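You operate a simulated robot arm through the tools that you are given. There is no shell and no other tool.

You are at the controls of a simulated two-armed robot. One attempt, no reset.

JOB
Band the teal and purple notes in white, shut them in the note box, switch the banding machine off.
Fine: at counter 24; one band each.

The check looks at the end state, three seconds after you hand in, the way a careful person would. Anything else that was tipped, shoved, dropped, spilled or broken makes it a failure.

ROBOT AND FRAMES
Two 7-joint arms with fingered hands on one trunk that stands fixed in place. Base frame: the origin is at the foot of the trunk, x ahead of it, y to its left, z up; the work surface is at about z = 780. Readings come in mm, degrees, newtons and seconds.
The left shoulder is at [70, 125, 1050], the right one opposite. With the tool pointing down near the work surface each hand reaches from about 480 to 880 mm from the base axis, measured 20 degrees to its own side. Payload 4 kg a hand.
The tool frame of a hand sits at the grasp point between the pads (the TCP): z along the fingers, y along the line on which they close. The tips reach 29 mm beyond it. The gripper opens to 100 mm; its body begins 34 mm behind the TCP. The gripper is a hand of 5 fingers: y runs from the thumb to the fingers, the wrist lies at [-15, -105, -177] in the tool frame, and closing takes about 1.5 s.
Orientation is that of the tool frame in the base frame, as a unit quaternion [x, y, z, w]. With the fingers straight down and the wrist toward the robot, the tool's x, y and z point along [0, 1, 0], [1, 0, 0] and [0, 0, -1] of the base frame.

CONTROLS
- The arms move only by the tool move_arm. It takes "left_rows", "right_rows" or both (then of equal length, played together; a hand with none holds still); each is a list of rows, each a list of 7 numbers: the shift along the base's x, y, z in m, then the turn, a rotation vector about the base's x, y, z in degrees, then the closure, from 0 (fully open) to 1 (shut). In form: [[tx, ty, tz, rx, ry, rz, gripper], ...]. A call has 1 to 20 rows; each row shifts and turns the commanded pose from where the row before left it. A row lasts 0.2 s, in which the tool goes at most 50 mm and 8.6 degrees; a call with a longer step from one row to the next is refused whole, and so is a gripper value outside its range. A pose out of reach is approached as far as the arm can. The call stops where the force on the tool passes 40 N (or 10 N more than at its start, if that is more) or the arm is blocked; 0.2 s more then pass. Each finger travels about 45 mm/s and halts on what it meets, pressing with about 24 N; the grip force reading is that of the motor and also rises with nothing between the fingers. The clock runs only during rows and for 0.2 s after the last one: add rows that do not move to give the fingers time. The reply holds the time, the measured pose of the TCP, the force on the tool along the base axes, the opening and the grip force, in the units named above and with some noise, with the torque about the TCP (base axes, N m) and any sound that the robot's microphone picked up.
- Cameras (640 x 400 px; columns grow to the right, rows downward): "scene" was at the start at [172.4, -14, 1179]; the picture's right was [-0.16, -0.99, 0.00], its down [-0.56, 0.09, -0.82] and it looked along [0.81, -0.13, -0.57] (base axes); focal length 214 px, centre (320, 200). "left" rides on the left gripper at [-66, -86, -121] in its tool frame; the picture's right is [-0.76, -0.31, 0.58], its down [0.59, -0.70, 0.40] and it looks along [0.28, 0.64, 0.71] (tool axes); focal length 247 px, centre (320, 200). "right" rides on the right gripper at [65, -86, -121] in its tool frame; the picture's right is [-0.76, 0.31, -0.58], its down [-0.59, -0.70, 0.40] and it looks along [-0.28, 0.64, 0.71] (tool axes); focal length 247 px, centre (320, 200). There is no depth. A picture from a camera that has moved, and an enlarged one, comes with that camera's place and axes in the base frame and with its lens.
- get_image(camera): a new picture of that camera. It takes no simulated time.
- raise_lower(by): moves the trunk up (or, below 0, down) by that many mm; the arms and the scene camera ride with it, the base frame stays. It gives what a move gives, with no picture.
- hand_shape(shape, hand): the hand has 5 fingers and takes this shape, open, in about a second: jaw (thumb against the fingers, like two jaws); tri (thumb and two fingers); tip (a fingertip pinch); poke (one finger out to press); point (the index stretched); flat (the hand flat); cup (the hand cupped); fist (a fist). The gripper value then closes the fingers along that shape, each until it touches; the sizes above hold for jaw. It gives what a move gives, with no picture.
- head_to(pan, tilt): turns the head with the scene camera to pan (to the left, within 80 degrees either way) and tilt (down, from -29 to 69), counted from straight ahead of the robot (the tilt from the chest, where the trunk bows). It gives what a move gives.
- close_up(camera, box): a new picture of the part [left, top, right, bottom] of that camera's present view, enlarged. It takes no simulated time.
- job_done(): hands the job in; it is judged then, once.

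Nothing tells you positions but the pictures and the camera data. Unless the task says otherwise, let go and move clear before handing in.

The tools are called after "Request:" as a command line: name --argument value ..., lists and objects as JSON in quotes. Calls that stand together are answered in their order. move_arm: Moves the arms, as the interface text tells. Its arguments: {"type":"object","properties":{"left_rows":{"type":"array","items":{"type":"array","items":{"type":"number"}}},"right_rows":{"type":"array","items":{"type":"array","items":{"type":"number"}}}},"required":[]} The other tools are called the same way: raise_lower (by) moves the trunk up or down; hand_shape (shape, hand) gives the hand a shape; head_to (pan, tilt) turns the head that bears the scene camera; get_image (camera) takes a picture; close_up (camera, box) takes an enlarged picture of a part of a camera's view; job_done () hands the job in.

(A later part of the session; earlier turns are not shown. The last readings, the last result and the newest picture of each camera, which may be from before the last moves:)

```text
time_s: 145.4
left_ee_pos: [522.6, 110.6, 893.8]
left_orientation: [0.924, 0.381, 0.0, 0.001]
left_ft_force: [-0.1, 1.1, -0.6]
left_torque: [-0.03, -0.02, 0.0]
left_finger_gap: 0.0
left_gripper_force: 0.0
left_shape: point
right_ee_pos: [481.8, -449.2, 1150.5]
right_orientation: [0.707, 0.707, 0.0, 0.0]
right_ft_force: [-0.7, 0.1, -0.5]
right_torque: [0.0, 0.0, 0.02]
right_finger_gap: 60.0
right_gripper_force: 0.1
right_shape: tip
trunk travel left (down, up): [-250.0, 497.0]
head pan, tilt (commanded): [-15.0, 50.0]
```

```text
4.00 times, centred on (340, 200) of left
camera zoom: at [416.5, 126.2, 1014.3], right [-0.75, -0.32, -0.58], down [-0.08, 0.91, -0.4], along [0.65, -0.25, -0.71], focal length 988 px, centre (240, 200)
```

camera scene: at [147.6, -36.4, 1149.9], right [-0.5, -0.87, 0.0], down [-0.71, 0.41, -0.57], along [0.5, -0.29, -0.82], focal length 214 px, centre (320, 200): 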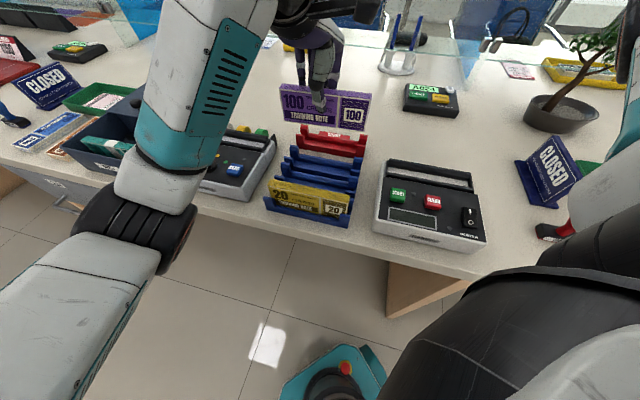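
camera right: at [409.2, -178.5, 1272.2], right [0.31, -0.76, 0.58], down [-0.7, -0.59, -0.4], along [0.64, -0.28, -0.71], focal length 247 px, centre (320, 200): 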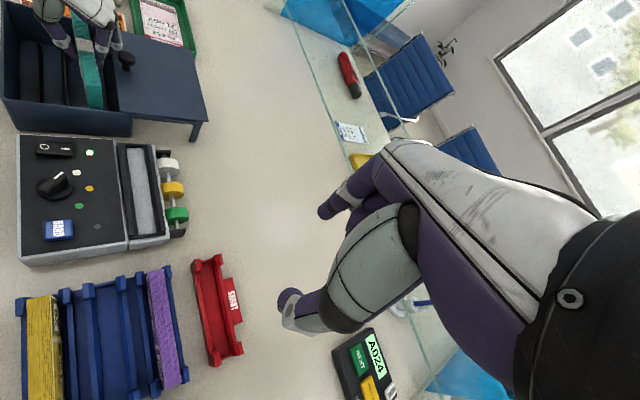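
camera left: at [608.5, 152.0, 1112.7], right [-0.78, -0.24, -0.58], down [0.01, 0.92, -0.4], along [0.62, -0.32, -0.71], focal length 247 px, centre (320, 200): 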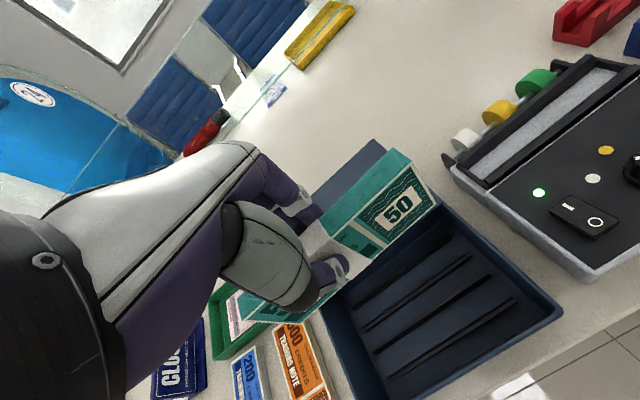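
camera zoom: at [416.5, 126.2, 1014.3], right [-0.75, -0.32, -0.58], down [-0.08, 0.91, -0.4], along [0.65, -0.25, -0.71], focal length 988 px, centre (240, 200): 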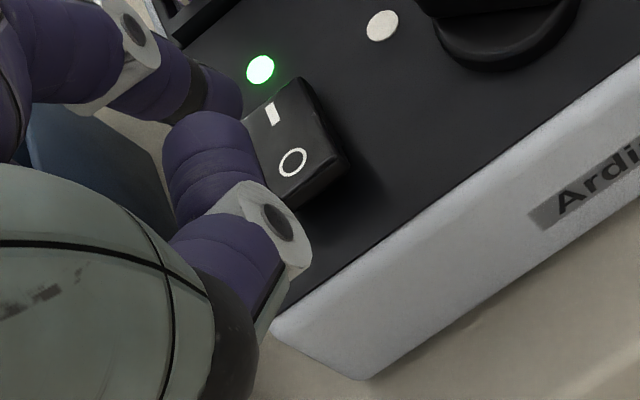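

Request:
move_arm --left_rows '[[0.0005, -0.0024, 0, 0, 0, 0, 0], [0, 0, -0.01, 0, 0, 0, 0], [0, 0, -0.008, 0, 0, 0, 0], [0, 0, -0.004, 0, 0, 0, 0], [0, 0, -0.003, 0, 0, 0, 0]]'

Request:
close_up --camera "scene" --box '[185, 140, 245, 185]'

```text
time_s: 146.6
left_ee_pos: [524.1, 108.3, 867.6]
left_orientation: [0.924, 0.382, 0.0, 0.0]
left_ft_force: [-0.8, -0.1, -0.8]
left_torque: [-0.01, 0.01, -0.01]
left_finger_gap: 0.0
left_gripper_force: 0.1
left_shape: point
right_ee_pos: [481.9, -448.3, 1151.6]
right_orientation: [0.708, 0.707, -0.001, 0.0]
right_ft_force: [0.3, -0.4, 0.0]
right_torque: [0.02, 0.02, 0.03]
right_finger_gap: 59.9
right_gripper_force: 0.0
right_shape: tip
trunk travel left (down, up): [-250.0, 497.0]
head pan, tilt (commanded): [-15.0, 50.0]
```

```text
8.89 times, centred on (215, 162) of scene
camera zoom: at [159.6, -20.1, 1156.4], right [-0.26, -0.97, 0.0], down [-0.74, 0.2, -0.64], along [0.62, -0.17, -0.77], focal length 1906 px, centre (1253, 533)
```

zoom: 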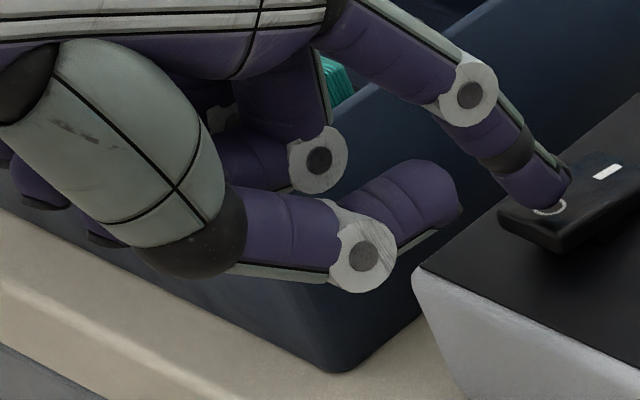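

Request:
move_arm --left_rows '[[0, 0, -0.002, 0, 0, 0, 0], [0, 0, -0.002, 0, 0, 0, 0], [0, 0, -0.002, 0, 0, 0, 0], [0, 0, -0.002, 0, 0, 0, 0]]'

Request:
close_up --camera "scene" --box '[190, 130, 270, 190]'

```text
time_s: 147.6
left_ee_pos: [523.8, 109.7, 859.4]
left_orientation: [0.924, 0.382, 0.0, 0.0]
left_ft_force: [0.1, 0.3, 1.6]
left_torque: [-0.07, -0.07, -0.01]
left_finger_gap: 0.0
left_gripper_force: 0.0
left_shape: point
right_ee_pos: [480.4, -448.9, 1151.7]
right_orientation: [0.707, 0.707, 0.0, 0.0]
right_ft_force: [-0.1, 0.7, -0.8]
right_torque: [-0.03, 0.04, 0.02]
right_finger_gap: 59.7
right_gripper_force: 0.2
right_shape: tip
trunk travel left (down, up): [-250.0, 497.0]
head pan, tilt (commanded): [-15.0, 50.0]
```

```text
6.67 times, centred on (230, 160) of scene
camera zoom: at [159.3, -20.1, 1156.5], right [-0.26, -0.97, 0.0], down [-0.74, 0.2, -0.64], along [0.62, -0.17, -0.77], focal length 1430 px, centre (920, 467)
```

zoom: 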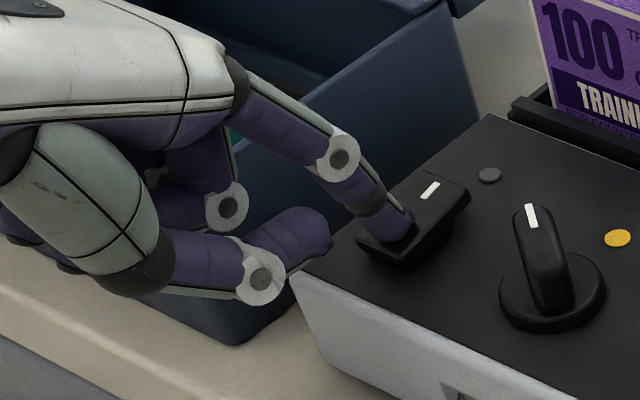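

The power lamp is dark, so the machine is off. I'll lift off and switch to the slimmer "tip" pinch for purple, so the finger can fit beside the lid edge at the rear slot.

Request:
move_arm --left_rows '[[0, 0, 0.01, 0, 0, 0, 0], [0, 0, 0.03, 0, 0, 0, 0], [0, 0, 0.04, 0, 0, 0, 0], [0, 0, 0.04, 0, 0, 0, 0]]'

Request:
hand_shape --shape "tip" --hand "left"

Request:
close_up --camera "scene" --box '[180, 80, 340, 200]'

Request:
get_image --camera "left"

```text
time_s: 148.6
left_ee_pos: [523.9, 108.1, 980.4]
left_orientation: [0.924, 0.382, 0.0, -0.001]
left_ft_force: [0.0, 0.8, 0.5]
left_torque: [0.0, 0.01, -0.02]
left_finger_gap: 0.0
left_gripper_force: 0.1
left_shape: point
right_ee_pos: [481.6, -449.1, 1151.9]
right_orientation: [0.708, 0.706, 0.0, -0.001]
right_ft_force: [-0.7, 1.2, 0.1]
right_torque: [0.02, 0.0, 0.02]
right_finger_gap: 59.7
right_gripper_force: 0.0
right_shape: tip
trunk travel left (down, up): [-250.0, 497.0]
head pan, tilt (commanded): [-15.0, 50.0]
```

```text
time_s: 149.5
left_ee_pos: [524.2, 109.1, 980.4]
left_orientation: [0.924, 0.382, 0.0, 0.0]
left_ft_force: [-0.1, -0.2, 0.9]
left_torque: [-0.01, -0.03, 0.04]
left_finger_gap: 99.8
left_gripper_force: 0.1
left_shape: tip
right_ee_pos: [480.6, -447.8, 1152.4]
right_orientation: [0.708, 0.706, -0.001, -0.001]
right_ft_force: [0.1, -0.4, 0.2]
right_torque: [-0.02, -0.02, -0.01]
right_finger_gap: 59.7
right_gripper_force: 0.0
right_shape: tip
trunk travel left (down, up): [-250.0, 497.0]
head pan, tilt (commanded): [-15.0, 50.0]
```

```text
3.33 times, centred on (260, 140) of scene
camera zoom: at [159.6, -20.1, 1156.4], right [-0.26, -0.97, 0.0], down [-0.74, 0.2, -0.64], along [0.62, -0.17, -0.77], focal length 715 px, centre (520, 400)
```

zoom: 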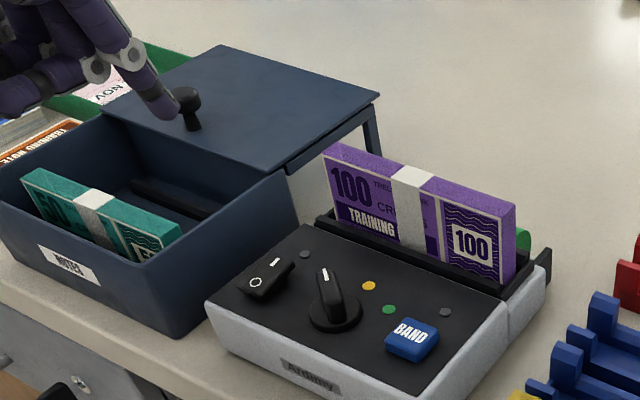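

```text
taken
camera left: at [417.7, 123.8, 1101.4], right [-0.75, -0.32, -0.58], down [-0.08, 0.91, -0.4], along [0.65, -0.25, -0.71], focal length 247 px, centre (320, 200)
```

left: 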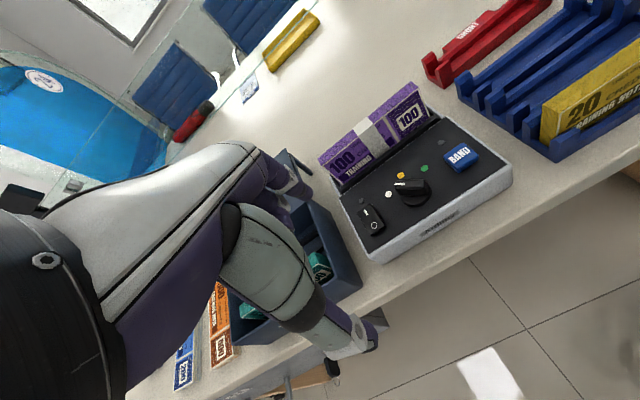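

Request:
move_arm --left_rows '[[0.0129, -0.0338, 0.002, 0, 0, 0, 0.3], [0.0129, -0.0338, 0.002, 0, 0, 0, 0.67], [0.0129, -0.0338, 0, 0, 0, 0, 0.67], [0.0129, -0.0338, 0, 0, 0, 0, 0.67], [0.013, -0.0338, -0.02, 0, 0, 0, 0.67], [0, 0, -0.03, 0, 0, 0, 0.67], [0, 0, 0, 0, 0, 0, 0.67]]'

Request:
close_up --camera "scene" --box '[240, 80, 350, 180]'

Request:
close_up --camera "right" --box '[0, 20, 110, 140]'

Request:
close_up --camera "left" --box '[220, 140, 500, 360]'

```text
time_s: 151.1
left_ee_pos: [588.4, -60.6, 933.0]
left_orientation: [0.924, 0.382, 0.0, -0.001]
left_ft_force: [-0.2, 0.0, 0.3]
left_torque: [-0.01, 0.02, 0.0]
left_finger_gap: 33.1
left_gripper_force: 0.0
left_shape: tip
right_ee_pos: [481.0, -448.5, 1149.7]
right_orientation: [0.708, 0.706, -0.001, 0.0]
right_ft_force: [1.1, 0.1, 0.4]
right_torque: [0.04, 0.0, 0.02]
right_finger_gap: 59.7
right_gripper_force: 0.0
right_shape: tip
trunk travel left (down, up): [-250.0, 497.0]
head pan, tilt (commanded): [-15.0, 50.0]
```

```text
4.00 times, centred on (295, 130) of scene
camera zoom: at [159.5, -20.2, 1156.4], right [-0.26, -0.97, 0.0], down [-0.74, 0.2, -0.64], along [0.62, -0.17, -0.77], focal length 858 px, centre (420, 480)
```

zoom: 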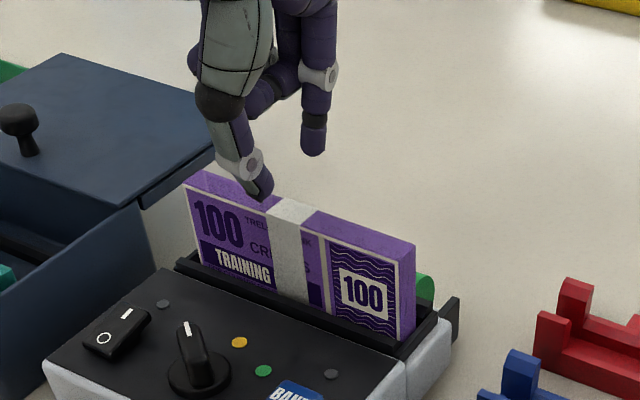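

```text
3.33 times, centred on (55, 80) of right
camera zoom: at [396.6, -384.0, 1271.8], right [0.31, -0.76, 0.58], down [-0.7, -0.59, -0.4], along [0.64, -0.28, -0.71], focal length 823 px, centre (1203, 600)
```

zoom: 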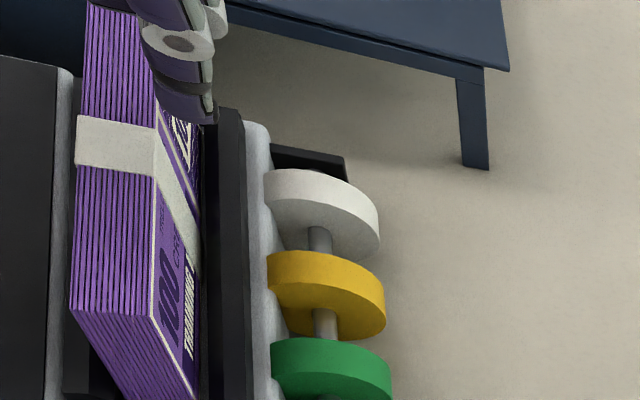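

```text
1.82 times, centred on (360, 250) of left
camera zoom: at [481.5, -46.0, 1055.8], right [-0.75, -0.32, -0.58], down [-0.08, 0.91, -0.4], along [0.65, -0.25, -0.71], focal length 449 px, centre (247, 109)
```

zoom: 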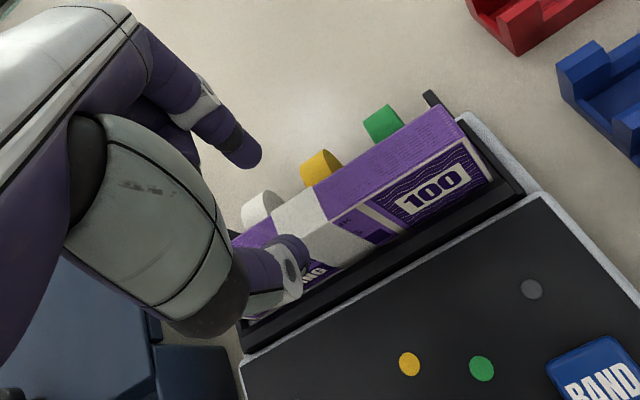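

The thumb and index are offset about 9 mm along the pack, which would twist it. Rotating the hand -9° lines them up across the pack, so I'll do that and then descend.

Request:
move_arm --left_rows '[[-0.001, 0.001, 0, 0, 0, -4.5, 0.67], [0, 0, 0, 0, 0, -4.5, 0.67], [0, 0, 0, 0, 0, 0, 0.67]]'

Request:
move_arm --left_rows '[[0, 0, -0.015, 0, 0, 0, 0.67], [0, 0, -0.015, 0, 0, 0, 0.67], [0, 0, -0.01, 0, 0, 0, 0.67], [0, 0, -0.007, 0, 0, 0, 0.67], [0, 0, 0, 0, 0, 0, 0.67]]'

Request:
close_up --camera "scene" --box '[240, 80, 350, 180]'

Request:
close_up --camera "right" --box '[0, 20, 110, 140]'

Request:
close_up --camera "left" --box '[220, 140, 500, 360]'

```text
time_s: 151.9
left_ee_pos: [586.6, -58.3, 934.3]
left_orientation: [0.951, 0.308, 0.0, 0.0]
left_ft_force: [0.2, -0.5, 0.4]
left_torque: [-0.02, -0.04, 0.02]
left_finger_gap: 33.3
left_gripper_force: 0.0
left_shape: tip
right_ee_pos: [481.7, -448.3, 1151.2]
right_orientation: [0.706, 0.708, -0.001, -0.001]
right_ft_force: [0.0, -0.9, 0.7]
right_torque: [-0.01, -0.01, 0.0]
right_finger_gap: 59.8
right_gripper_force: 0.2
right_shape: tip
trunk travel left (down, up): [-250.0, 497.0]
head pan, tilt (commanded): [-15.0, 50.0]
```

```text
time_s: 153.1
left_ee_pos: [588.1, -59.1, 886.4]
left_orientation: [0.951, 0.308, -0.001, -0.001]
left_ft_force: [-0.9, -0.5, 0.2]
left_torque: [0.02, -0.01, -0.01]
left_finger_gap: 33.5
left_gripper_force: 0.0
left_shape: tip
right_ee_pos: [481.3, -448.6, 1150.0]
right_orientation: [0.707, 0.707, 0.0, 0.001]
right_ft_force: [0.2, -0.6, -0.2]
right_torque: [0.01, 0.02, -0.02]
right_finger_gap: 59.8
right_gripper_force: 0.0
right_shape: tip
trunk travel left (down, up): [-250.0, 497.0]
head pan, tilt (commanded): [-15.0, 50.0]
```

```text
4.00 times, centred on (295, 130) of scene
camera zoom: at [159.6, -20.2, 1156.4], right [-0.26, -0.97, 0.0], down [-0.74, 0.2, -0.64], along [0.62, -0.17, -0.77], focal length 858 px, centre (420, 480)
```

zoom: 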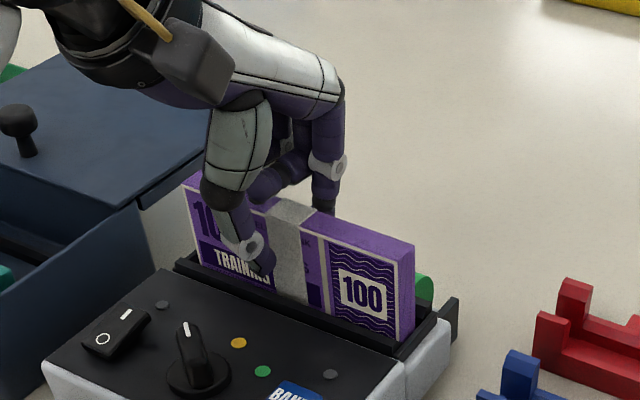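

```text
3.33 times, centred on (55, 80) of right
camera zoom: at [396.6, -383.5, 1271.9], right [0.31, -0.76, 0.58], down [-0.7, -0.59, -0.4], along [0.64, -0.28, -0.71], focal length 823 px, centre (1203, 600)
```

zoom: 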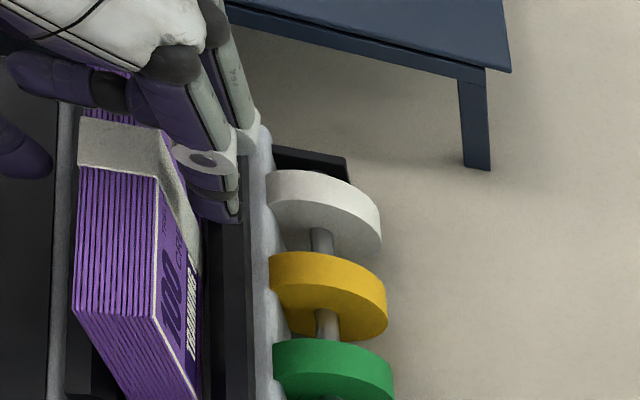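

```text
1.82 times, centred on (360, 250) of left
camera zoom: at [484.3, -27.7, 1008.2], right [-0.79, -0.2, -0.58], down [0.06, 0.92, -0.4], along [0.6, -0.35, -0.71], focal length 449 px, centre (247, 109)
```

zoom: 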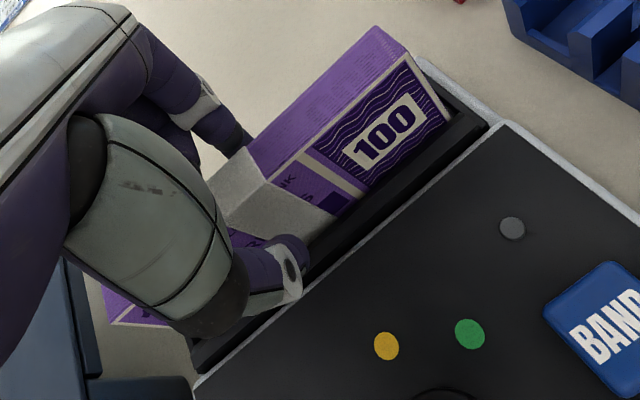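

Request:
move_arm --left_rows '[[0, 0, 0, 0, 0, 0, 0.85], [0, 0, 0, 0, 0, 0, 1.0], [0, 0, 0, 0, 0, 0, 1.0], [0, 0, 0, 0, 0, 0, 1.0], [0, 0, 0, 0, 0, 0, 1.0], [0, 0, 0, 0, 0, 0, 1.0]]'

Request:
close_up --camera "scene" --box '[240, 80, 350, 180]'

Request:
close_up --camera "right" --box '[0, 20, 110, 140]'

```text
time_s: 154.5
left_ee_pos: [588.1, -58.3, 885.1]
left_orientation: [0.951, 0.309, 0.0, -0.001]
left_ft_force: [0.2, -0.5, -0.3]
left_torque: [-0.01, 0.0, 0.02]
left_finger_gap: 13.0
left_gripper_force: 24.5
left_shape: tip
right_ee_pos: [483.5, -448.6, 1151.1]
right_orientation: [0.706, 0.708, 0.0, 0.0]
right_ft_force: [1.0, 0.0, -0.5]
right_torque: [0.03, 0.0, 0.0]
right_finger_gap: 60.1
right_gripper_force: 0.0
right_shape: tip
trunk travel left (down, up): [-250.0, 497.0]
head pan, tilt (commanded): [-15.0, 50.0]
```

```text
4.00 times, centred on (295, 130) of scene
camera zoom: at [160.4, -20.2, 1156.3], right [-0.26, -0.97, 0.0], down [-0.74, 0.2, -0.64], along [0.62, -0.17, -0.77], focal length 858 px, centre (420, 480)
```

zoom: 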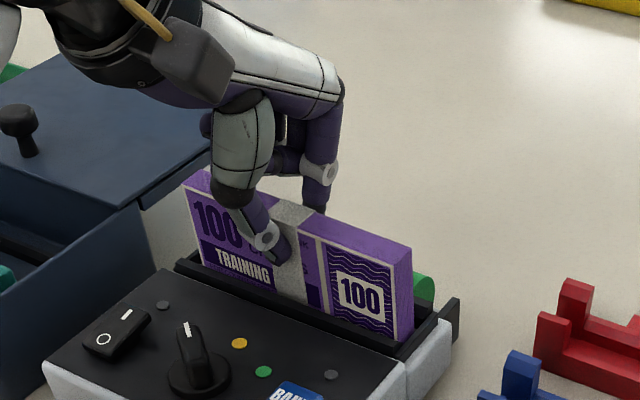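

```text
3.33 times, centred on (55, 80) of right
camera zoom: at [397.6, -383.3, 1271.8], right [0.31, -0.76, 0.58], down [-0.7, -0.59, -0.4], along [0.64, -0.28, -0.71], focal length 823 px, centre (1203, 600)
```

zoom: 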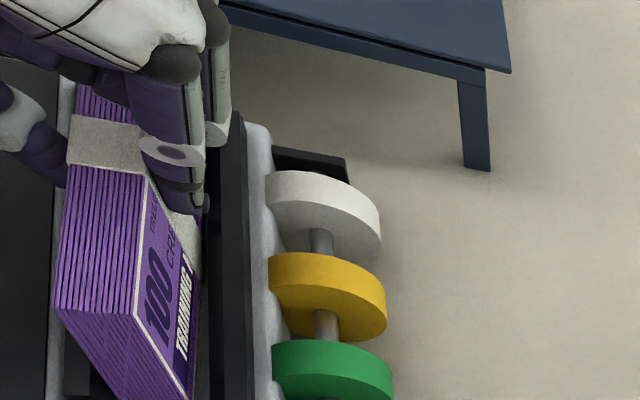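

Request:
move_arm --left_rows '[[0, 0, 0.005, 0, 0, 0, 1.0], [0, 0, 0.01, 0, 0, 0, 1.0], [0, 0, 0.015, 0, 0, 0, 1.0], [0, 0, 0.02, 0, 0, 0, 1.0], [0, 0, 0.025, 0, 0, 0, 1.0], [0, 0, 0.025, 0, 0, 0, 1.0], [0, 0, 0.01, 0, 0, 0, 1.0]]'

Request:
close_up --camera "scene" --box '[230, 60, 360, 180]'

Request:
close_up --camera "left" --box '[220, 140, 500, 360]'

Request:
close_up --camera "right" --box '[0, 0, 110, 120]'

```text
time_s: 156.1
left_ee_pos: [588.2, -59.3, 997.5]
left_orientation: [0.951, 0.308, -0.001, -0.001]
left_ft_force: [0.3, -0.1, -1.5]
left_torque: [0.0, -0.02, -0.01]
left_finger_gap: 12.5
left_gripper_force: 23.6
left_shape: tip
right_ee_pos: [482.4, -448.8, 1151.1]
right_orientation: [0.708, 0.707, -0.001, -0.001]
right_ft_force: [1.1, 0.2, 0.2]
right_torque: [-0.03, 0.01, 0.02]
right_finger_gap: 59.8
right_gripper_force: 0.1
right_shape: tip
trunk travel left (down, up): [-250.0, 497.0]
head pan, tilt (commanded): [-15.0, 50.0]
```

```text
3.33 times, centred on (295, 120) of scene
camera zoom: at [159.7, -20.3, 1156.4], right [-0.26, -0.97, 0.0], down [-0.74, 0.2, -0.64], along [0.62, -0.17, -0.77], focal length 715 px, centre (403, 467)
```

zoom: 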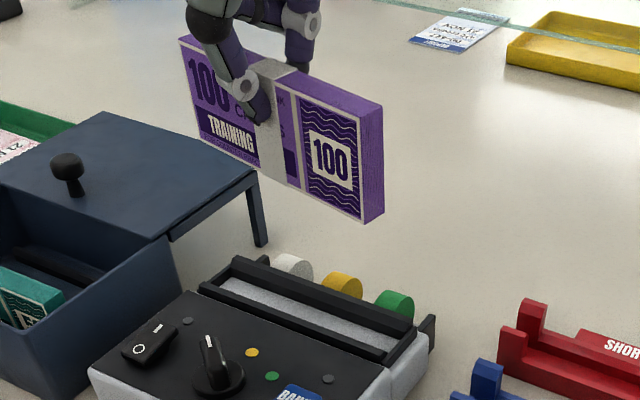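

```text
1.82 times, centred on (360, 250) of left
camera zoom: at [484.9, -28.4, 1117.9], right [-0.79, -0.2, -0.58], down [0.06, 0.92, -0.4], along [0.61, -0.35, -0.71], focal length 449 px, centre (247, 109)
```

zoom: 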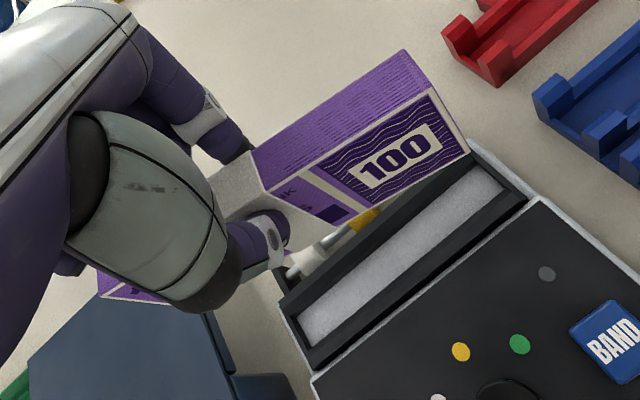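

```text
3.33 times, centred on (55, 60) of right
camera zoom: at [396.5, -383.7, 1271.9], right [0.31, -0.76, 0.58], down [-0.7, -0.59, -0.4], along [0.64, -0.28, -0.71], focal length 823 px, centre (1203, 667)
```

zoom: 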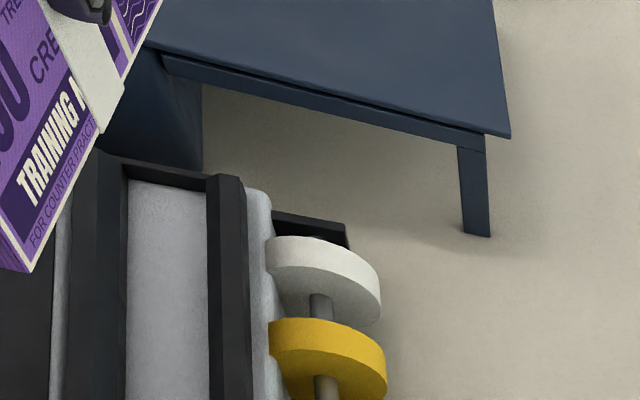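

Request:
close_up --camera "scene" --box '[262, 65, 318, 110]'

Request:
close_up --camera "left" --box '[250, 240, 350, 320]'

Request:
close_up --camera "left" --box '[380, 150, 480, 230]'

```text
8.89 times, centred on (290, 88) of scene
camera zoom: at [159.7, -20.3, 1156.4], right [-0.26, -0.97, 0.0], down [-0.74, 0.2, -0.64], along [0.62, -0.17, -0.77], focal length 1906 px, centre (587, 1200)
```

zoom: 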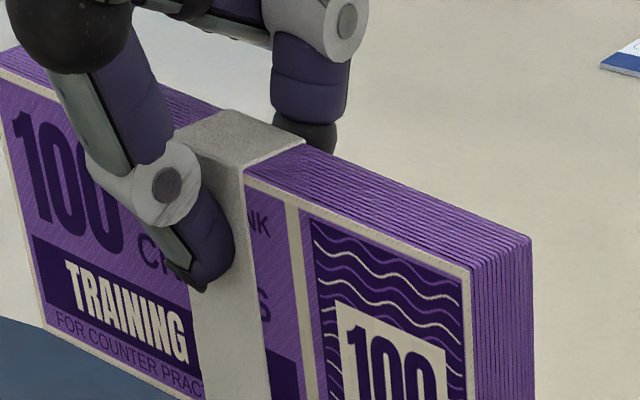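

```text
5.00 times, centred on (300, 280) of left
camera zoom: at [484.9, -28.4, 1117.9], right [-0.79, -0.2, -0.58], down [0.06, 0.92, -0.4], along [0.61, -0.35, -0.71], focal length 1235 px, centre (420, -200)
```

zoom: 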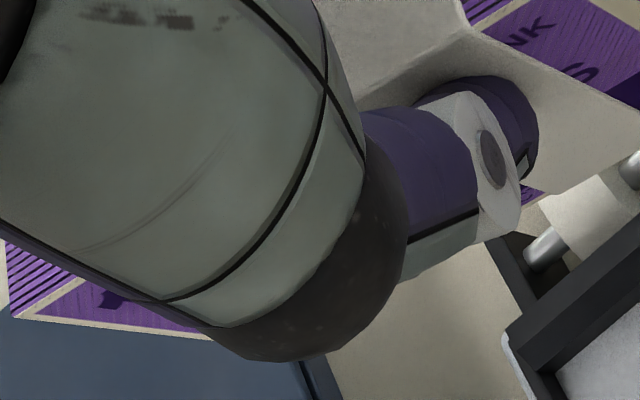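

```text
5.00 times, centred on (430, 190) of left
camera zoom: at [484.9, -28.4, 1117.9], right [-0.79, -0.2, -0.58], down [0.06, 0.92, -0.4], along [0.61, -0.35, -0.71], focal length 1235 px, centre (-230, 250)
```

zoom: 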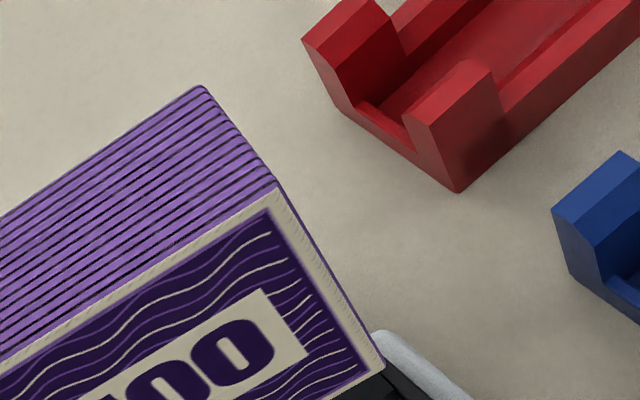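

Purple is out, hanging vertically but yawed to about 32.6°. I'll carry it over the box while rotating +12.4° back to 45°, then restore the side view with the right camera.

Request:
move_arm --left_rows '[[0.02, 0.0318, 0, 0, 0, 2.07, 1.0], [0.02, 0.0318, 0, 0, 0, 2.07, 1.0], [0.02, 0.0318, 0, 0, 0, 2.07, 1.0], [0.02, 0.0318, 0, 0, 0, 2.07, 1.0], [0.02, 0.0318, 0, 0, 0, 2.07, 1.0], [0.0203, 0.0318, 0, 0, 0, 2.05, 1.0], [0, 0, 0, 0, 0, 0, 1.0]]'

Request:
move_arm --right_rows '[[0.002, 0.034, 0.0, 0, 0, 0, 0.4], [0.002, 0.034, 0.0, 0, 0, 0, 0.4], [0.002, 0.034, 0.0, 0, 0, 0, 0.4], [0.002, 0.034, 0.0, 0, 0, 0, 0.4], [0.002, 0.034, 0.0, 0, 0, 0, 0.4], [0.002, 0.034, 0.0, 0, 0, 0, 0.4]]'

Request:
head_to --pan 10 --tilt 45

Request:
close_up --camera "right" --box '[0, 0, 160, 130]'

Request:
close_up --camera "scene" --box '[240, 60, 400, 190]'

Request:
close_up --camera "left" --box '[240, 130, 540, 350]'

```text
time_s: 157.7
left_ee_pos: [710.0, 131.3, 995.6]
left_orientation: [0.912, 0.409, -0.001, -0.001]
left_ft_force: [-0.1, 0.4, -2.0]
left_torque: [-0.01, -0.03, -0.03]
left_finger_gap: 12.6
left_gripper_force: 23.7
left_shape: tip
right_ee_pos: [481.1, -448.4, 1151.3]
right_orientation: [0.708, 0.706, -0.001, -0.001]
right_ft_force: [0.6, -0.6, 0.4]
right_torque: [-0.03, -0.01, -0.03]
right_finger_gap: 60.0
right_gripper_force: 0.1
right_shape: tip
trunk travel left (down, up): [-250.0, 497.0]
head pan, tilt (commanded): [-15.0, 50.0]
```

```text
time_s: 159.1
left_ee_pos: [709.1, 132.6, 995.8]
left_orientation: [0.912, 0.409, 0.0, -0.001]
left_ft_force: [-0.5, -0.2, -0.7]
left_torque: [0.02, 0.0, -0.01]
left_finger_gap: 12.6
left_gripper_force: 24.3
left_shape: tip
right_ee_pos: [494.8, -243.9, 1151.6]
right_orientation: [0.708, 0.707, 0.0, -0.001]
right_ft_force: [0.5, 0.3, 0.3]
right_torque: [0.0, 0.01, 0.0]
right_finger_gap: 59.9
right_gripper_force: 0.1
right_shape: tip
trunk travel left (down, up): [-250.0, 497.0]
head pan, tilt (commanded): [-15.0, 50.0]
```

```text
time_s: 160.0
left_ee_pos: [708.2, 132.3, 995.5]
left_orientation: [0.912, 0.409, -0.001, 0.0]
left_ft_force: [0.8, 0.4, -0.7]
left_torque: [0.04, 0.01, 0.01]
left_finger_gap: 12.4
left_gripper_force: 24.4
left_shape: tip
right_ee_pos: [494.1, -244.4, 1151.0]
right_orientation: [0.707, 0.707, 0.0, -0.001]
right_ft_force: [0.4, 0.4, 0.8]
right_torque: [0.02, -0.04, 0.02]
right_finger_gap: 59.7
right_gripper_force: 0.1
right_shape: tip
trunk travel left (down, up): [-250.0, 497.0]
head pan, tilt (commanded): [10.0, 45.0]
```

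```text
3.08 times, centred on (80, 65) of right
camera zoom: at [409.9, -179.1, 1272.7], right [0.31, -0.76, 0.58], down [-0.7, -0.59, -0.4], along [0.64, -0.28, -0.71], focal length 760 px, centre (1058, 615)
```

zoom: 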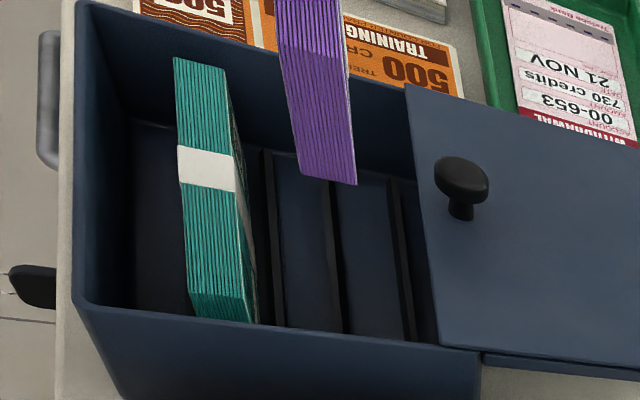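

```text
3.08 times, centred on (320, 125) of scene
camera zoom: at [165.5, 13.9, 1163.3], right [0.17, -0.98, 0.0], down [-0.7, -0.12, -0.71], along [0.7, 0.12, -0.71], focal length 660 px, centre (320, 431)
```

zoom: 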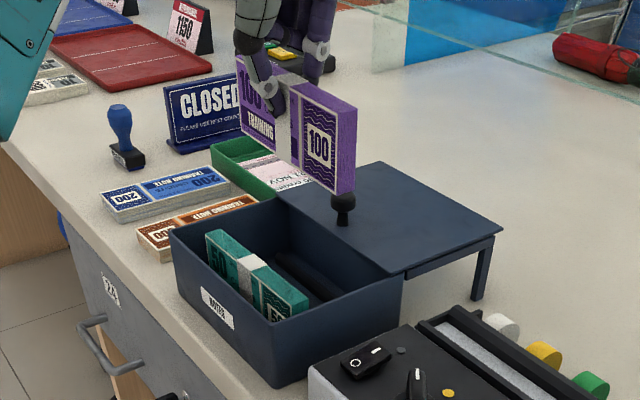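

```text
1.82 times, centred on (390, 240) of left
camera zoom: at [601.2, 140.5, 1117.1], right [-0.73, -0.36, -0.58], down [-0.13, 0.91, -0.4], along [0.67, -0.21, -0.71], focal length 449 px, centre (193, 127)
```

zoom: 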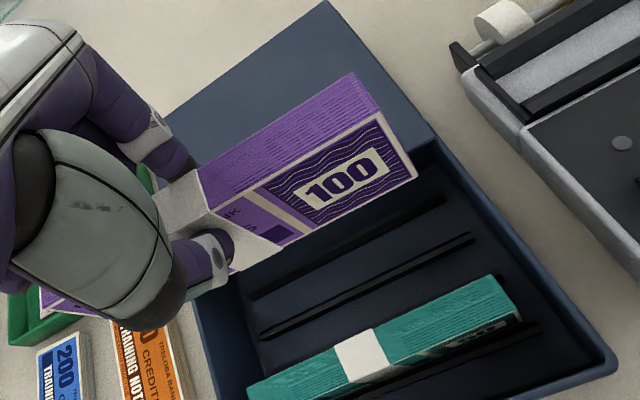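

Request:
move_arm --left_rows '[[0, 0, 0, 0, 0, 1.5, 1.0], [0, 0, -0.01, -4.24, -4.24, 0, 1.0], [0, 0, -0.02, 0, 0, 0, 1.0], [0, 0, -0.02, 0, 0, 0, 1.0], [0, 0, -0.01, 0, 0, 0, 1.0], [0, 0, 0, 0, 0, 0, 1.0]]'

Request:
close_up --camera "right" --box '[0, 0, 160, 130]'

Request:
close_up --camera "left" --box '[240, 130, 540, 350]'

Request:
close_up --camera "scene" --box '[260, 70, 380, 180]'

```text
time_s: 161.4
left_ee_pos: [708.9, 132.8, 937.3]
left_orientation: [0.906, 0.42, 0.018, 0.05]
left_ft_force: [0.0, -0.1, -1.3]
left_torque: [-0.01, -0.01, -0.02]
left_finger_gap: 12.5
left_gripper_force: 23.5
left_shape: tip
right_ee_pos: [494.4, -244.8, 1151.8]
right_orientation: [0.708, 0.707, -0.001, 0.0]
right_ft_force: [0.1, 0.4, -0.6]
right_torque: [-0.02, 0.02, 0.03]
right_finger_gap: 59.9
right_gripper_force: 0.0
right_shape: tip
trunk travel left (down, up): [-250.0, 497.0]
head pan, tilt (commanded): [10.0, 45.0]
```

```text
3.08 times, centred on (80, 65) of right
camera zoom: at [409.8, -178.9, 1272.8], right [0.31, -0.76, 0.58], down [-0.7, -0.59, -0.4], along [0.64, -0.28, -0.71], focal length 760 px, centre (1058, 615)
```

zoom: 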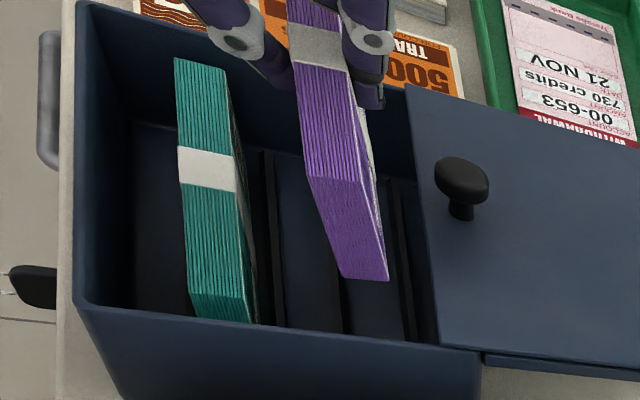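

```text
1.82 times, centred on (390, 240) of left
camera zoom: at [591.8, 146.2, 1049.5], right [-0.68, -0.42, -0.6], down [-0.13, 0.87, -0.47], along [0.72, -0.25, -0.65], focal length 449 px, centre (193, 127)
```

zoom: 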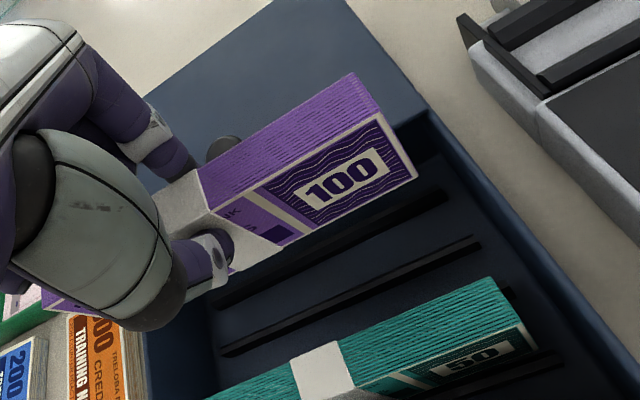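

```text
3.64 times, centred on (320, 125) of scene
camera zoom: at [165.5, 13.9, 1163.3], right [0.17, -0.98, 0.0], down [-0.7, -0.12, -0.71], along [0.7, 0.12, -0.71], focal length 780 px, centre (320, 473)
```

zoom: 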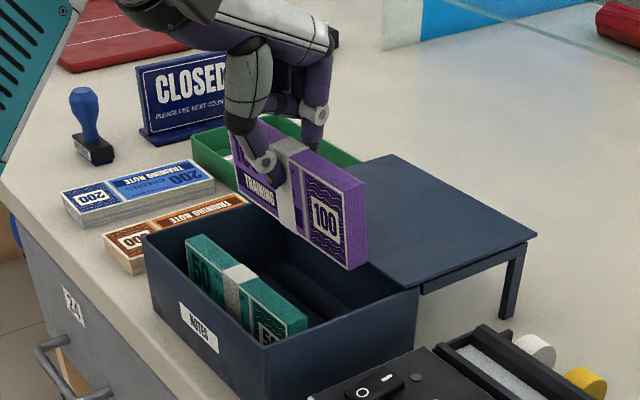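

Purple's bottom near edge is at n≈407 and parallel to the slot. From teal's try I know it must be about 413 to clear the ridge, so I'll shift +6 mm along n and lower part way.

Request:
move_arm --left_rows '[[0.0042, -0.0042, 0, 0, 0, 0, 1.0], [0, 0, -0.015, 0, 0, 0, 1.0], [0, 0, -0.015, 0, 0, 0, 1.0], [0, 0, -0.012, 0, 0, 0, 1.0], [0, 0, 0, 0, 0, 0, 1.0]]'

Request:
close_up --camera "right" --box '[0, 0, 160, 130]'

Request:
close_up --camera "scene" --box '[270, 80, 370, 170]'

```text
time_s: 162.6
left_ee_pos: [712.3, 127.5, 895.4]
left_orientation: [0.906, 0.42, 0.018, 0.048]
left_ft_force: [0.4, 0.4, -1.2]
left_torque: [0.01, 0.05, -0.02]
left_finger_gap: 12.9
left_gripper_force: 24.4
left_shape: tip
right_ee_pos: [495.4, -244.3, 1152.0]
right_orientation: [0.708, 0.707, -0.001, -0.001]
right_ft_force: [-0.1, -0.3, -0.1]
right_torque: [-0.01, 0.01, -0.02]
right_finger_gap: 60.0
right_gripper_force: 0.1
right_shape: tip
trunk travel left (down, up): [-250.0, 497.0]
head pan, tilt (commanded): [10.0, 45.0]
```

```text
3.08 times, centred on (80, 65) of right
camera zoom: at [409.8, -178.9, 1272.8], right [0.31, -0.76, 0.58], down [-0.7, -0.59, -0.4], along [0.64, -0.28, -0.71], focal length 760 px, centre (1058, 615)
```

zoom: 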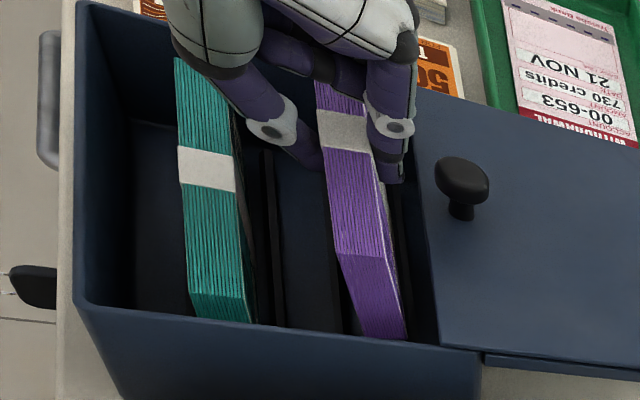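

```text
4.44 times, centred on (320, 125) of scene
camera zoom: at [165.4, 14.0, 1163.3], right [0.17, -0.98, 0.0], down [-0.7, -0.12, -0.71], along [0.7, 0.12, -0.71], focal length 953 px, centre (320, 533)
```

zoom: 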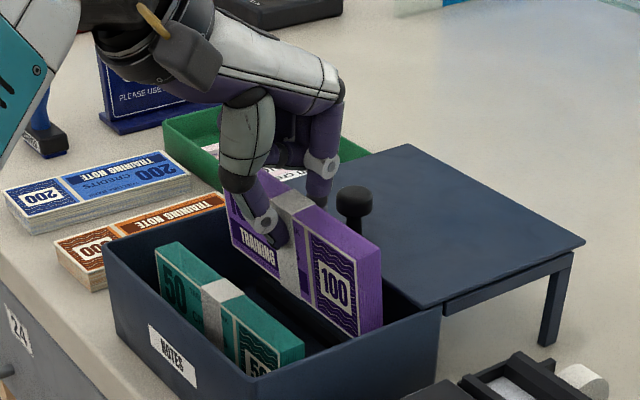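

Request:
move_arm --left_rows '[[0.0005, -0.0005, -0.01, 0, 0, 0, 1.0], [0, 0, -0.01, 0, 0, 0, 1.0], [0, 0, -0.008, 0, 0, 0, 1.0], [0, 0, 0, 0, 0, 0, 1.0]]'

Request:
close_up --camera "right" --box '[0, 0, 160, 130]'

Request:
close_up --camera "left" --box '[240, 130, 540, 350]'

```text
time_s: 163.6
left_ee_pos: [713.5, 128.2, 867.9]
left_orientation: [0.906, 0.421, 0.017, 0.049]
left_ft_force: [0.2, 0.5, -1.2]
left_torque: [0.0, 0.0, 0.02]
left_finger_gap: 12.8
left_gripper_force: 24.2
left_shape: tip
right_ee_pos: [496.9, -244.5, 1151.3]
right_orientation: [0.708, 0.706, -0.001, 0.0]
right_ft_force: [0.2, 0.6, -0.2]
right_torque: [0.01, 0.0, -0.03]
right_finger_gap: 59.7
right_gripper_force: 0.1
right_shape: tip
trunk travel left (down, up): [-250.0, 497.0]
head pan, tilt (commanded): [10.0, 45.0]
```

```text
3.08 times, centred on (80, 65) of right
camera zoom: at [409.8, -178.9, 1272.8], right [0.31, -0.76, 0.58], down [-0.7, -0.59, -0.4], along [0.64, -0.28, -0.71], focal length 760 px, centre (1058, 615)
```

zoom: 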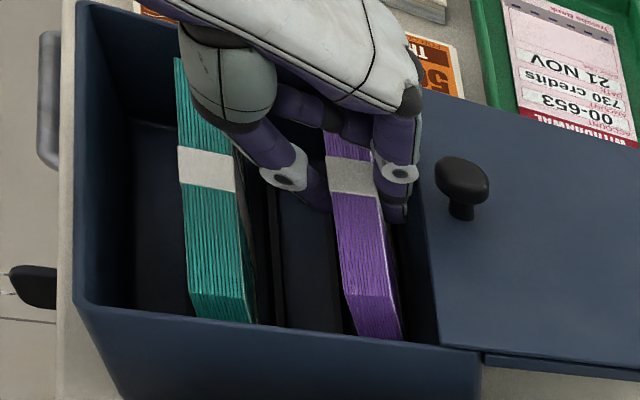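

```text
1.82 times, centred on (390, 240) of left
camera zoom: at [596.7, 141.2, 979.2], right [-0.68, -0.42, -0.6], down [-0.12, 0.87, -0.47], along [0.72, -0.25, -0.65], focal length 449 px, centre (193, 127)
```

zoom: 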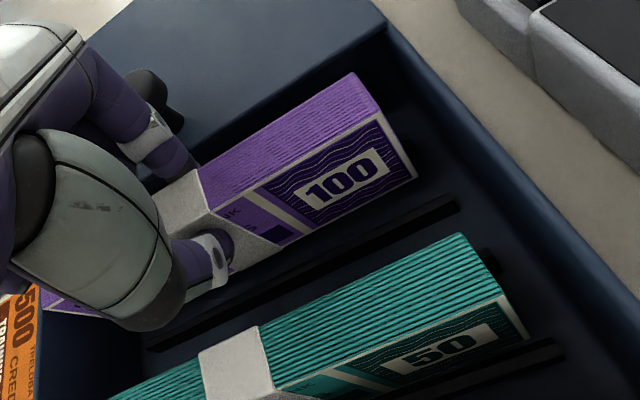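

Request:
move_arm --left_rows '[[0, 0, -0.004, 0, 0, 0, 1.0], [0, 0, -0.003, 0, 0, 0, 1.0], [0, 0, 0, 0, 0, 0, 1.0]]'

Request:
move_arm --left_rows '[[0, 0, -0.002, 0, 0, 0, 1.0], [0, 0, -0.002, 0, 0, 0, 1.0], [0, 0, 0, 0, 0, 0, 1.0]]'

Request:
close_up --camera "right" --box '[0, 0, 160, 130]'

```text
time_s: 164.4
left_ee_pos: [714.3, 127.2, 859.4]
left_orientation: [0.906, 0.42, 0.017, 0.05]
left_ft_force: [0.8, 0.1, -0.7]
left_torque: [0.0, 0.03, 0.01]
left_finger_gap: 12.4
left_gripper_force: 23.8
left_shape: tip
right_ee_pos: [494.8, -243.9, 1151.0]
right_orientation: [0.709, 0.706, 0.0, 0.0]
right_ft_force: [0.5, -0.7, 0.1]
right_torque: [0.04, -0.01, 0.04]
right_finger_gap: 60.1
right_gripper_force: 0.1
right_shape: tip
trunk travel left (down, up): [-250.0, 497.0]
head pan, tilt (commanded): [10.0, 45.0]
```

```text
time_s: 165.2
left_ee_pos: [711.8, 126.8, 856.3]
left_orientation: [0.906, 0.421, 0.018, 0.049]
left_ft_force: [-0.5, -0.3, -1.2]
left_torque: [0.02, 0.01, -0.01]
left_finger_gap: 12.3
left_gripper_force: 23.9
left_shape: tip
right_ee_pos: [495.8, -242.7, 1152.5]
right_orientation: [0.707, 0.707, -0.001, -0.001]
right_ft_force: [-0.4, 0.3, 0.6]
right_torque: [-0.01, -0.02, -0.01]
right_finger_gap: 60.1
right_gripper_force: 0.1
right_shape: tip
trunk travel left (down, up): [-250.0, 497.0]
head pan, tilt (commanded): [10.0, 45.0]
```

```text
3.08 times, centred on (80, 65) of right
camera zoom: at [410.0, -178.7, 1272.7], right [0.31, -0.76, 0.58], down [-0.7, -0.59, -0.4], along [0.64, -0.28, -0.71], focal length 760 px, centre (1058, 615)
```

zoom: 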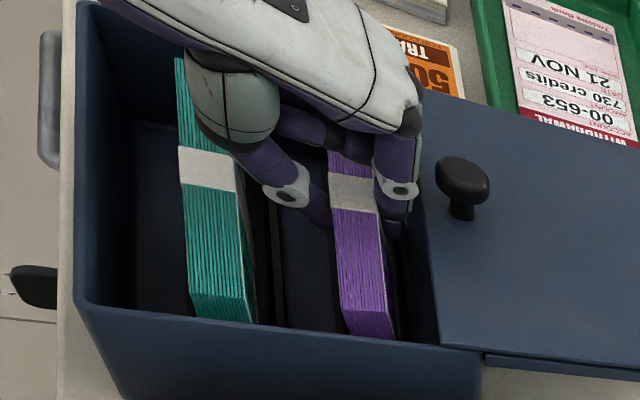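

Request:
move_arm --left_rows '[[0, 0, -0.0015, 0, 0, 0, 1.0], [0, 0, -0.0015, 0, 0, 0, 1.0], [0, 0, 0, 0, 0, 0, 1.0]]'

Request:
move_arm --left_rows '[[0, 0, -0.0015, 0, 0, 0, 1.0], [0, 0, 0, 0, 0, 0, 1.0]]'

Request:
close_up --camera "right" --box '[0, 0, 160, 130]'

```text
time_s: 166.0
left_ee_pos: [713.6, 127.7, 852.9]
left_orientation: [0.905, 0.421, 0.018, 0.049]
left_ft_force: [-1.1, -0.2, -0.3]
left_torque: [0.03, 0.02, 0.0]
left_finger_gap: 12.2
left_gripper_force: 23.8
left_shape: tip
right_ee_pos: [495.8, -243.8, 1151.0]
right_orientation: [0.707, 0.707, 0.0, 0.0]
right_ft_force: [1.2, 0.4, -0.5]
right_torque: [0.01, 0.0, -0.02]
right_finger_gap: 60.1
right_gripper_force: 0.1
right_shape: tip
trunk travel left (down, up): [-250.0, 497.0]
head pan, tilt (commanded): [10.0, 45.0]
```

```text
time_s: 166.6
left_ee_pos: [712.0, 127.7, 850.8]
left_orientation: [0.906, 0.42, 0.018, 0.048]
left_ft_force: [-0.1, -0.1, -0.4]
left_torque: [0.02, 0.05, -0.01]
left_finger_gap: 12.1
left_gripper_force: 23.9
left_shape: tip
right_ee_pos: [495.0, -243.2, 1152.1]
right_orientation: [0.707, 0.707, -0.001, 0.0]
right_ft_force: [0.4, -0.1, -0.3]
right_torque: [0.0, -0.01, -0.03]
right_finger_gap: 60.0
right_gripper_force: 0.1
right_shape: tip
trunk travel left (down, up): [-250.0, 497.0]
head pan, tilt (commanded): [10.0, 45.0]
```

```text
3.08 times, centred on (80, 65) of right
camera zoom: at [409.9, -178.7, 1272.8], right [0.31, -0.76, 0.58], down [-0.7, -0.59, -0.4], along [0.64, -0.28, -0.71], focal length 760 px, centre (1058, 615)
```

zoom: 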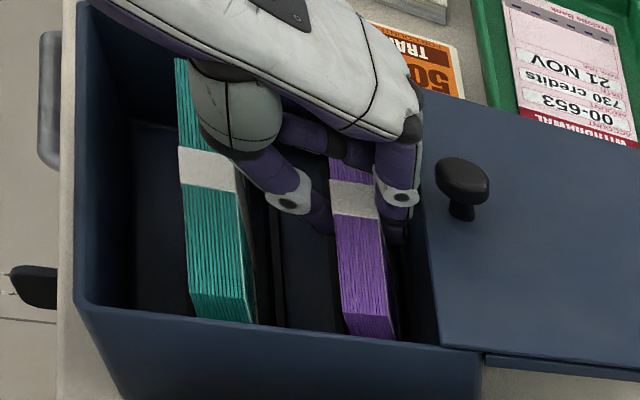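

Request:
move_arm --left_rows '[[0, 0, -0.0015, 0, 0, 0, 1.0], [0, 0, 0, 0, 0, 0, 1.0]]'

Request:
close_up --camera "left" --box '[300, 130, 520, 300]'

```text
time_s: 167.2
left_ee_pos: [712.7, 126.8, 849.8]
left_orientation: [0.906, 0.421, 0.018, 0.05]
left_ft_force: [0.0, 0.9, 2.4]
left_torque: [-0.02, 0.02, -0.02]
left_finger_gap: 12.3
left_gripper_force: 23.7
left_shape: tip
right_ee_pos: [494.8, -243.7, 1151.3]
right_orientation: [0.707, 0.707, 0.0, 0.0]
right_ft_force: [-0.4, 0.1, 0.3]
right_torque: [0.03, -0.01, -0.01]
right_finger_gap: 59.9
right_gripper_force: 0.1
right_shape: tip
trunk travel left (down, up): [-250.0, 497.0]
head pan, tilt (commanded): [10.0, 45.0]
```

```text
2.35 times, centred on (410, 215) of left
camera zoom: at [596.2, 141.3, 962.7], right [-0.68, -0.42, -0.6], down [-0.12, 0.87, -0.47], along [0.72, -0.25, -0.64], focal length 581 px, centre (108, 165)
```

zoom: 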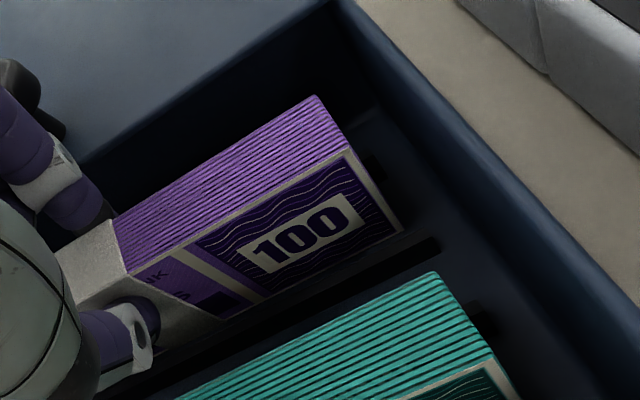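

Seated on the floor. I'll open just a little (both sides about 3–4 mm) and look before withdrawing.

Request:
move_arm --left_rows '[[-0.0005, 0.0005, 0, 0, 0, 0, 0.86], [-0.0005, 0.0005, 0, 0, 0, 0, 0.82], [0, 0, 0, 0, 0, 0, 0.8], [0, 0, 0, 0, 0, 0, 0.8]]'

Request:
close_up --camera "right" --box '[0, 0, 160, 130]'

Request:
close_up --camera "left" --box '[300, 130, 520, 300]'

```text
time_s: 168.2
left_ee_pos: [711.3, 128.1, 849.4]
left_orientation: [0.906, 0.42, 0.018, 0.049]
left_ft_force: [-0.1, 0.5, -0.5]
left_torque: [-0.01, -0.01, 0.03]
left_finger_gap: 19.9
left_gripper_force: 0.0
left_shape: tip
right_ee_pos: [495.2, -243.9, 1152.0]
right_orientation: [0.707, 0.707, -0.001, 0.0]
right_ft_force: [0.2, -0.1, 0.3]
right_torque: [0.0, 0.02, 0.0]
right_finger_gap: 60.1
right_gripper_force: 0.1
right_shape: tip
trunk travel left (down, up): [-250.0, 497.0]
head pan, tilt (commanded): [10.0, 45.0]
```

```text
3.08 times, centred on (80, 65) of right
camera zoom: at [409.8, -178.8, 1272.8], right [0.31, -0.76, 0.58], down [-0.7, -0.59, -0.4], along [0.64, -0.28, -0.71], focal length 760 px, centre (1058, 615)
```

zoom: 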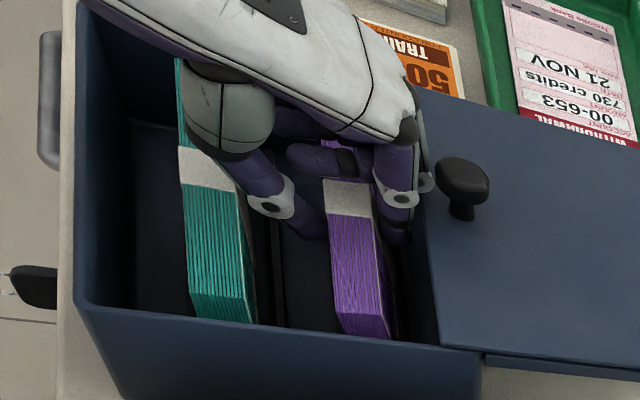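

```text
2.35 times, centred on (410, 215) of left
camera zoom: at [595.5, 142.4, 962.1], right [-0.68, -0.42, -0.6], down [-0.13, 0.87, -0.47], along [0.72, -0.25, -0.65], focal length 581 px, centre (108, 165)
```

zoom: 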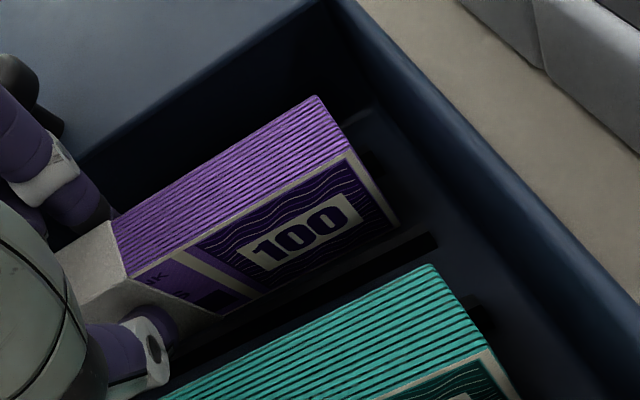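

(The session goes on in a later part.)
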